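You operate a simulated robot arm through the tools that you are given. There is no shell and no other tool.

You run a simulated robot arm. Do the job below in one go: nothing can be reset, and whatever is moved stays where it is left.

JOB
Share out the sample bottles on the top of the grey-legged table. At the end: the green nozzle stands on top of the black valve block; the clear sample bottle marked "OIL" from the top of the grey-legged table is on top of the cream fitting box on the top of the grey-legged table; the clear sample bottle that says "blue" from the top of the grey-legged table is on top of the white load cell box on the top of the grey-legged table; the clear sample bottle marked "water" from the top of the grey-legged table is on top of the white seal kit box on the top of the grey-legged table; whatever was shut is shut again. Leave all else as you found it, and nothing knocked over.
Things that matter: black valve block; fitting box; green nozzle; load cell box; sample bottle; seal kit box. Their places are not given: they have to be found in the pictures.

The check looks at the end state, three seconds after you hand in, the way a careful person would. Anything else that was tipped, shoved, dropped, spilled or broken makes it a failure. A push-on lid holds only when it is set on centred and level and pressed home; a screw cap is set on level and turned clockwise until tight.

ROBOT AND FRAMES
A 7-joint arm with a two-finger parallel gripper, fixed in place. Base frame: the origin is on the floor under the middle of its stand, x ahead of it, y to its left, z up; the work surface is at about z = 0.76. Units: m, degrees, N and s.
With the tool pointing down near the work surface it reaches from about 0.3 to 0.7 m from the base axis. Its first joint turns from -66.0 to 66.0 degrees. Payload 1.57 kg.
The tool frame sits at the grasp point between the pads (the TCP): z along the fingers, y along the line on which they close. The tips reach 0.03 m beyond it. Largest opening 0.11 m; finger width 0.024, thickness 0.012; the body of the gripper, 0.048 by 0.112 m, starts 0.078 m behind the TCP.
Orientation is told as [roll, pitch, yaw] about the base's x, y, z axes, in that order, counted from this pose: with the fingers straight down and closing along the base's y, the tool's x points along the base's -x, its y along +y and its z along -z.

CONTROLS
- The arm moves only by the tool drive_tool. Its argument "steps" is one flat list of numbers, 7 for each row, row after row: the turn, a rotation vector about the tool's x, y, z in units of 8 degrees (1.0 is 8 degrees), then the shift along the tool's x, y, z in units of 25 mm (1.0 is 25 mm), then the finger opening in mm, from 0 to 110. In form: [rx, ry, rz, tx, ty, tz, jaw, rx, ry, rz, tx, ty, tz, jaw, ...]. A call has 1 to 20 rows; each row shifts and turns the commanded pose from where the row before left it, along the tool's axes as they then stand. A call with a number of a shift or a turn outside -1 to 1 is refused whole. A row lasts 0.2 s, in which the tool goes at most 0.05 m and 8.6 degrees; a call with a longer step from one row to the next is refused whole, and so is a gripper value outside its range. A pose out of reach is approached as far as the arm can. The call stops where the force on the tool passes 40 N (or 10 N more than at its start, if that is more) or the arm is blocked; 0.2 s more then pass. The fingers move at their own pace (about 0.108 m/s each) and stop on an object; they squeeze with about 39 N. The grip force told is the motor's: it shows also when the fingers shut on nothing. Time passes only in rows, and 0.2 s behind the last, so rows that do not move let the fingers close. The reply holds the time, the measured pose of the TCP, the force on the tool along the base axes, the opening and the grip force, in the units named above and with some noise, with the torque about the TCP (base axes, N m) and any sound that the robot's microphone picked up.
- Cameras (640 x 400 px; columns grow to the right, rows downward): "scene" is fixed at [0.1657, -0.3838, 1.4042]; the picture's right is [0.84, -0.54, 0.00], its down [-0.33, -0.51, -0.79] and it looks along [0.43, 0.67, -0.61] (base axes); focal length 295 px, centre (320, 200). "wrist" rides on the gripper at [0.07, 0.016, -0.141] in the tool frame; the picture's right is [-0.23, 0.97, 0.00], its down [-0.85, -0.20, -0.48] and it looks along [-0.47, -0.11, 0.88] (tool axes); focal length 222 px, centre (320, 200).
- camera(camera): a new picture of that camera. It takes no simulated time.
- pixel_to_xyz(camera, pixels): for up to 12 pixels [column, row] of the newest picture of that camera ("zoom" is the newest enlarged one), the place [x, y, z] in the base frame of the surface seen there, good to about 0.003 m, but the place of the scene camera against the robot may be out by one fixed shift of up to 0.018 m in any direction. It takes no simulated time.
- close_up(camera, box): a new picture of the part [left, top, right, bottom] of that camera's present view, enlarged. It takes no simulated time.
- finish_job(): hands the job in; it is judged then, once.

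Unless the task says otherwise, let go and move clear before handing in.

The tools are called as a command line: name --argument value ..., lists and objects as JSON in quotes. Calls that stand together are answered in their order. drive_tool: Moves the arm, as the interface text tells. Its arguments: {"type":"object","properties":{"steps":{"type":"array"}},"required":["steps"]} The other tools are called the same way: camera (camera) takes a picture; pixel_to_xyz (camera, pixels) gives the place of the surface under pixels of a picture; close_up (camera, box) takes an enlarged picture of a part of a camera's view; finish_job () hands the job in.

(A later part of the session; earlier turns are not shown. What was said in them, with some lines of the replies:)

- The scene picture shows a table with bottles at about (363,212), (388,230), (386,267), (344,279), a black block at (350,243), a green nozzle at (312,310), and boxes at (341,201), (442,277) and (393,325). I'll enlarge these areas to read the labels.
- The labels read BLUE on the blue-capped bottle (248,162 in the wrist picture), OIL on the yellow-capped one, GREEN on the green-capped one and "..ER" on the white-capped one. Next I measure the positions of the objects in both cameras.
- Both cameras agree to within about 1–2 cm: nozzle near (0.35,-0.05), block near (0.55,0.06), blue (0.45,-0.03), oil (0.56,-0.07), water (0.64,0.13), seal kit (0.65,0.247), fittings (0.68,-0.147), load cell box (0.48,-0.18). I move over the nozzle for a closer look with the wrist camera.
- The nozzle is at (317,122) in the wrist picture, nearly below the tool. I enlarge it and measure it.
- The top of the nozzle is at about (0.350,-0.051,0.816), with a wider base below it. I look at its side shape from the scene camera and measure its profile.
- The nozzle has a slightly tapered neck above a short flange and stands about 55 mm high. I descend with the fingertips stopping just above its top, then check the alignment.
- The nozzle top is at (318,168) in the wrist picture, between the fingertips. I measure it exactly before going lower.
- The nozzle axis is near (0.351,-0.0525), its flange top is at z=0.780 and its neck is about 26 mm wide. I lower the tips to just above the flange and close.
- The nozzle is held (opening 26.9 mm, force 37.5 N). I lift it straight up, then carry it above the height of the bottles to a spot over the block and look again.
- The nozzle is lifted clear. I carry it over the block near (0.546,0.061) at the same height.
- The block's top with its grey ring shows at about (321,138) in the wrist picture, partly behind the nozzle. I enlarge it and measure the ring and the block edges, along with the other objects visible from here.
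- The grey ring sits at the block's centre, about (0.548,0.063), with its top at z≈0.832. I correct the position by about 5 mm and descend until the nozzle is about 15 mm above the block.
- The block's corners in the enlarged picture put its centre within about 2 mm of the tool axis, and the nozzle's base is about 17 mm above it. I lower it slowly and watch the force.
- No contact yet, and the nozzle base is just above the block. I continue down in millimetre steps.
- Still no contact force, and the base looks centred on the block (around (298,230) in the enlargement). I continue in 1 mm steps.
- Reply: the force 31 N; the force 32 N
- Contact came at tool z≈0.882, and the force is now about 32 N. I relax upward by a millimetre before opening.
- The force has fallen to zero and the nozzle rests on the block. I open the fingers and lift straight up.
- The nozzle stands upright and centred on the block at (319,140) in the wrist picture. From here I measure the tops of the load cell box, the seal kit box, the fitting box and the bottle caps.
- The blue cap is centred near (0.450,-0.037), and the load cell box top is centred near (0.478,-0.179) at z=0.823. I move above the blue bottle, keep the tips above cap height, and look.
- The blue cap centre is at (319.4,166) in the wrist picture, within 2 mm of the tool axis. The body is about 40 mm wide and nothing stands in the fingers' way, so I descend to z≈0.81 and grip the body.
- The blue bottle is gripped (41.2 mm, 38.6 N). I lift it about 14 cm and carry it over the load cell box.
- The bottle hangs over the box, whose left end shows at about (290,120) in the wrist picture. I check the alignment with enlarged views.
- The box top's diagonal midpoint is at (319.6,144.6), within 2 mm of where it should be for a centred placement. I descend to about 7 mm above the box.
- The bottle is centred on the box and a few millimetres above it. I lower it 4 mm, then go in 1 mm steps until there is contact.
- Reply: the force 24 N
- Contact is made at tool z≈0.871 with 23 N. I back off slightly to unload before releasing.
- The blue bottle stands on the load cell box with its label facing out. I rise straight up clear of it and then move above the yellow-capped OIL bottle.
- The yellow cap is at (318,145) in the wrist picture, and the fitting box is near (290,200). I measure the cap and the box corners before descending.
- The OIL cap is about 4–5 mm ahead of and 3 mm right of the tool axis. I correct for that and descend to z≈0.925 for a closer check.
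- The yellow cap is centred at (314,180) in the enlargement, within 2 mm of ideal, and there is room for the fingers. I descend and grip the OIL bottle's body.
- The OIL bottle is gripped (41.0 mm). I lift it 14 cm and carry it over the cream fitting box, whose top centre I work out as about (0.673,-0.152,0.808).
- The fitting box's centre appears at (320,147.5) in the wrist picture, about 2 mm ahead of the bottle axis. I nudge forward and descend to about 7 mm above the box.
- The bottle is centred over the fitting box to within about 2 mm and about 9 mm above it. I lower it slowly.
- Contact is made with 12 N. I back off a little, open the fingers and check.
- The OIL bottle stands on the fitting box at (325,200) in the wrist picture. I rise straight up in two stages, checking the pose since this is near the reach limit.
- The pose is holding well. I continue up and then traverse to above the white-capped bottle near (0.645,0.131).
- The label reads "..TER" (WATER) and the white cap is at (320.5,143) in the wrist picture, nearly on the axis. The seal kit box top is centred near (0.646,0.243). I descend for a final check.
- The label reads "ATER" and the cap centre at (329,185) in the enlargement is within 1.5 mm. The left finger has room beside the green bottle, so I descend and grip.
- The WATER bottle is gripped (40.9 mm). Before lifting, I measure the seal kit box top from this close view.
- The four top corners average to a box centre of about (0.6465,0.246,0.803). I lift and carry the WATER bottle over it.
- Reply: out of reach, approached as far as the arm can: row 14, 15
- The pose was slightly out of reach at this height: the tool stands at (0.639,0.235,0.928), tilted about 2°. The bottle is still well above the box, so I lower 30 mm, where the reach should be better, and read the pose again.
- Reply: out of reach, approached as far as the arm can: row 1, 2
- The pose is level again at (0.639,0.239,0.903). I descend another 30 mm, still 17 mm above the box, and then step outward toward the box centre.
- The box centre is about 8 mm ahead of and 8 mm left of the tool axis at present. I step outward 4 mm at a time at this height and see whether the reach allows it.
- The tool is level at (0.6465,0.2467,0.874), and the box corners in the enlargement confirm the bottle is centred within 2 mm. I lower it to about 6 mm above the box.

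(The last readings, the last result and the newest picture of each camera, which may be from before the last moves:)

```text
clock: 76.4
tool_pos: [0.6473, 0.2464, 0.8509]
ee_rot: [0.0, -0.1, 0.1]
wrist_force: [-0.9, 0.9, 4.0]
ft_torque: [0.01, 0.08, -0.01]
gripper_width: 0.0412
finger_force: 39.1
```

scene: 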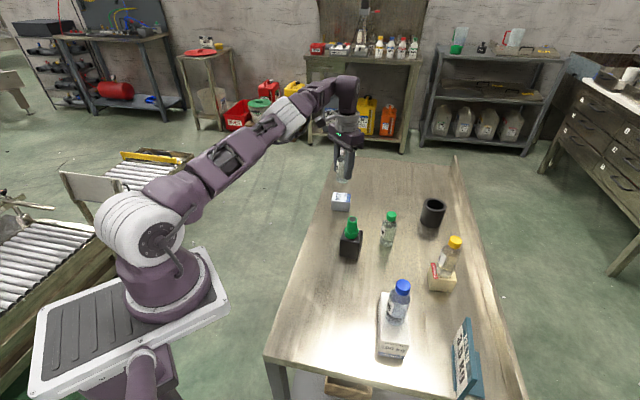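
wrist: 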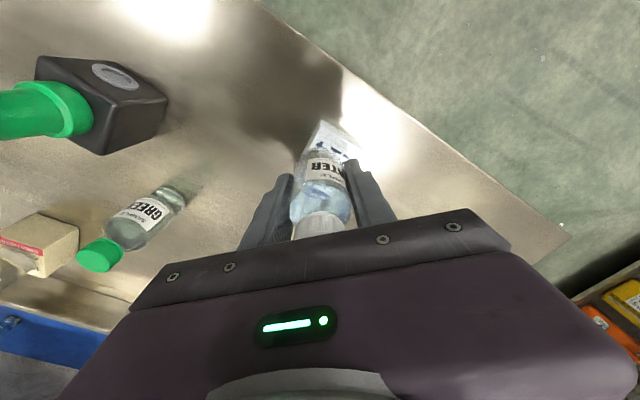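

Light contact is made (4 N). I open the fingers and check.

drive_tool --steps '[0, 0, 0, 0, 0, 0, 43, 0, 0, 0, 0, 0, 0, 50, 0, 0, 0, 0, 0, 0, 62, 0, 0, 0, 0, 0, 0, 62]'

camera --camera "wrist"

close_up --camera "scene" --box '[310, 160, 380, 230]'

```text
clock: 77.4
tool_pos: [0.648, 0.2466, 0.8503]
ee_rot: [0.0, 0.0, 0.0]
wrist_force: [-0.4, -0.8, 0.2]
ft_torque: [0.01, 0.01, -0.04]
gripper_width: 0.0619
finger_force: 0.0
```

```text
taken
```

wrist: 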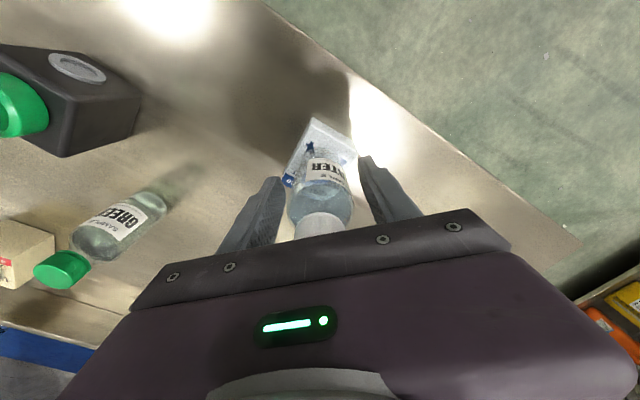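

```text
5.71 times, centred on (345, 195) of scene
```

zoom: 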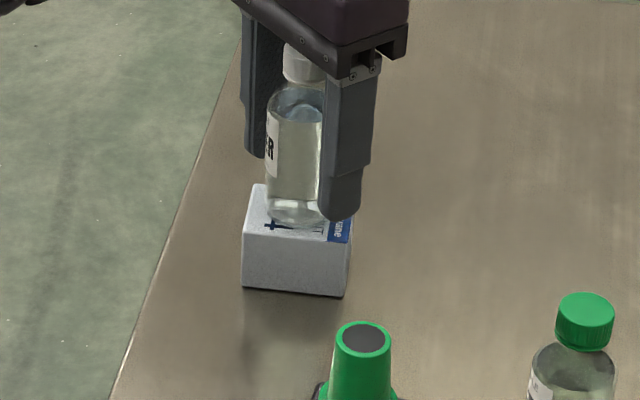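

The WATER bottle stands on the seal kit box. To stay in reach I retract by rising while backing slightly toward the base along x, since the fingers straddle the bottle in y and leave that direction free.

drive_tool --steps '[0, 0, 0, 0, 0, 0, 70, 0, 0, 0, 0, 0, -0.3, 70, 0, 0, 0, 0.4, 0, -0.4, 70, 0, 0, 0, 0.4, 0, -0.6, 70, 0, 0, 0, 0.4, 0, -0.6, 70, 0, 0, 0, 0, 0, -0.8, 70, 0, 0, 0, 0, 0, -0.9, 70, 0, 0, 0, 0, 0, -0.9, 70, 0, 0, 0, 0, 0, -0.9, 70, 0, 0, 0, 0, 0, 0, 70]'

camera --camera "wrist"

camera --camera "scene"

```text
clock: 79.6
tool_pos: [0.6176, 0.2458, 0.9865]
ee_rot: [0.1, 0.0, 0.0]
wrist_force: [0.4, 0.8, -0.8]
ft_torque: [0.0, -0.01, -0.01]
gripper_width: 0.0701
finger_force: 0.0
```

```text
taken
```

wrist: 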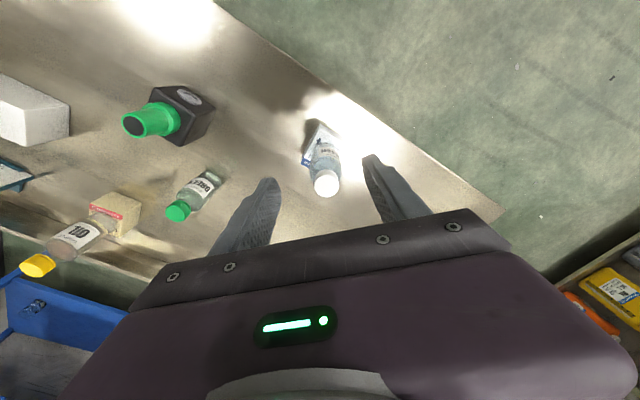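

```text
taken
```

scene: 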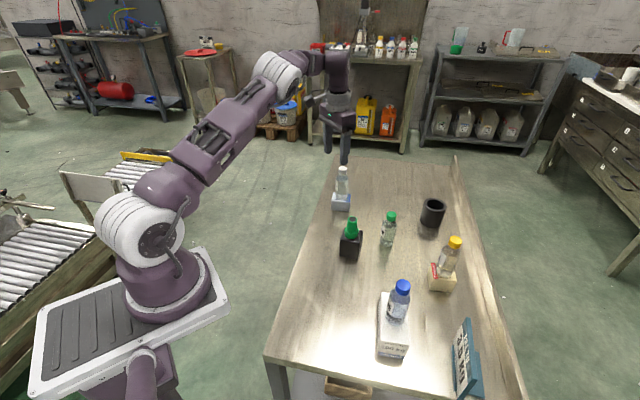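

All three bottles and the nozzle stand where they should in the scene picture: (342,180), (399,300), (450,255) and (352,228). I move the arm clear back toward its start pose and do a final inspection.

drive_tool --steps '[0, 0, 0, 0, 0, -0.6, 90, 0, 0, 0, 0.5, 0, -0.6, 100, 0, 0, 0, 0.9, -0.45, -0.6, 110, 0, 0, 0, 0.9, -0.5, -0.6, 110, 0, 0, 0, 0.9, -0.5, -0.6, 110, 0, 0, 0, 0.9, -0.5, -0.6, 110, 0, 0, 0, 0.9, -0.5, -0.6, 110, 0, 0, 0, 0.9, -0.5, -0.6, 110, 0, 0, 0, 0.9, -0.5, -0.6, 110, 0, 0, 0, 0.9, -0.5, -0.6, 110, 0, 0, 0, 0.9, -0.5, 0, 110, 0, 0, 0, 0, 0, 0, 110, 0, 0, 0, 0, 0, 0, 110]'

camera --camera "scene"

close_up --camera "scene" --box '[310, 160, 410, 260]'

close_up --camera "scene" --box '[360, 220, 500, 370]'

camera --camera "wrist"

```text
clock: 82.4
tool_pos: [0.4014, 0.1334, 1.1374]
ee_rot: [0.0, -0.1, 0.1]
wrist_force: [-0.6, 0.7, 0.3]
ft_torque: [-0.02, -0.01, -0.01]
gripper_width: 0.11
finger_force: 0.2
```

```text
taken
```

scene: 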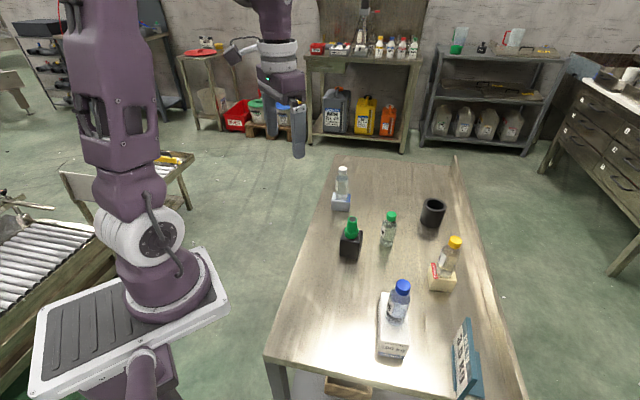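

```text
4.00 times, centred on (360, 210) of scene
```

zoom: 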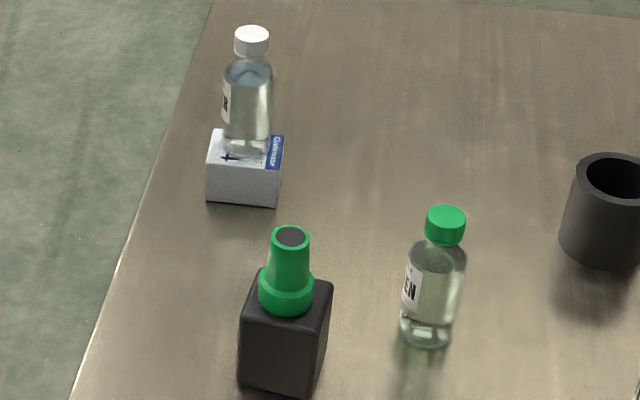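

```text
2.67 times, centred on (430, 295) of scene
```

zoom: 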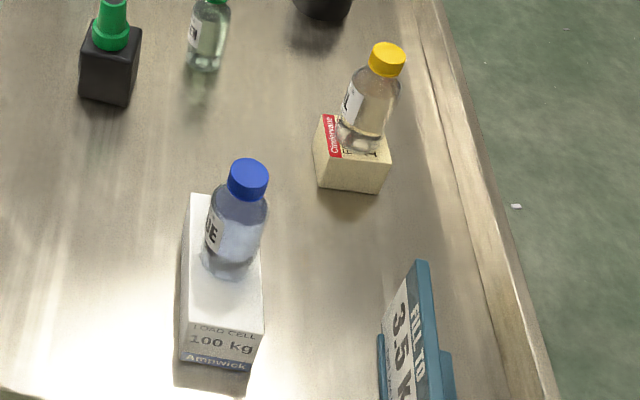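

```text
taken
```

wrist: 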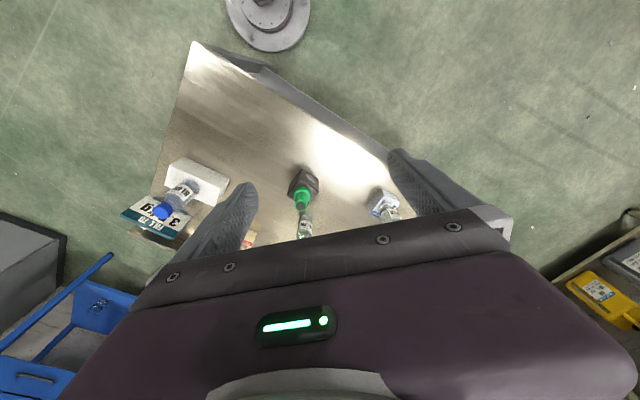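

The final pictures show the nozzle upright on the black block (352,228), WATER on the seal kit box (342,180), BLUE on the load cell box (399,300) and OIL on the fitting box (450,255). The green bottle and everything else are in their original places, and the arm is clear, so I hand in.

finish_job

```text
The job is handed in.
```

The job is handed in. In the last pictures before hand-in, everything was in its place and standing upright:

- **Green nozzle:** it stands on top of the black valve block, centred on the grey ring.
- **OIL bottle:** it is on the cream fitting box.
- **BLUE bottle:** it is on the white load cell box.
- **WATER bottle:** it is on the white seal kit box. The arm tilted about 2° at the edge of its reach while carrying it. I levelled it lower down before setting the bottle on the box.

The three bottles kept their caps on throughout, so nothing had to be shut again. I did not touch the green-capped bottle or anything else on the table, and they look as they did at the start. The arm let go and is back near its starting position.
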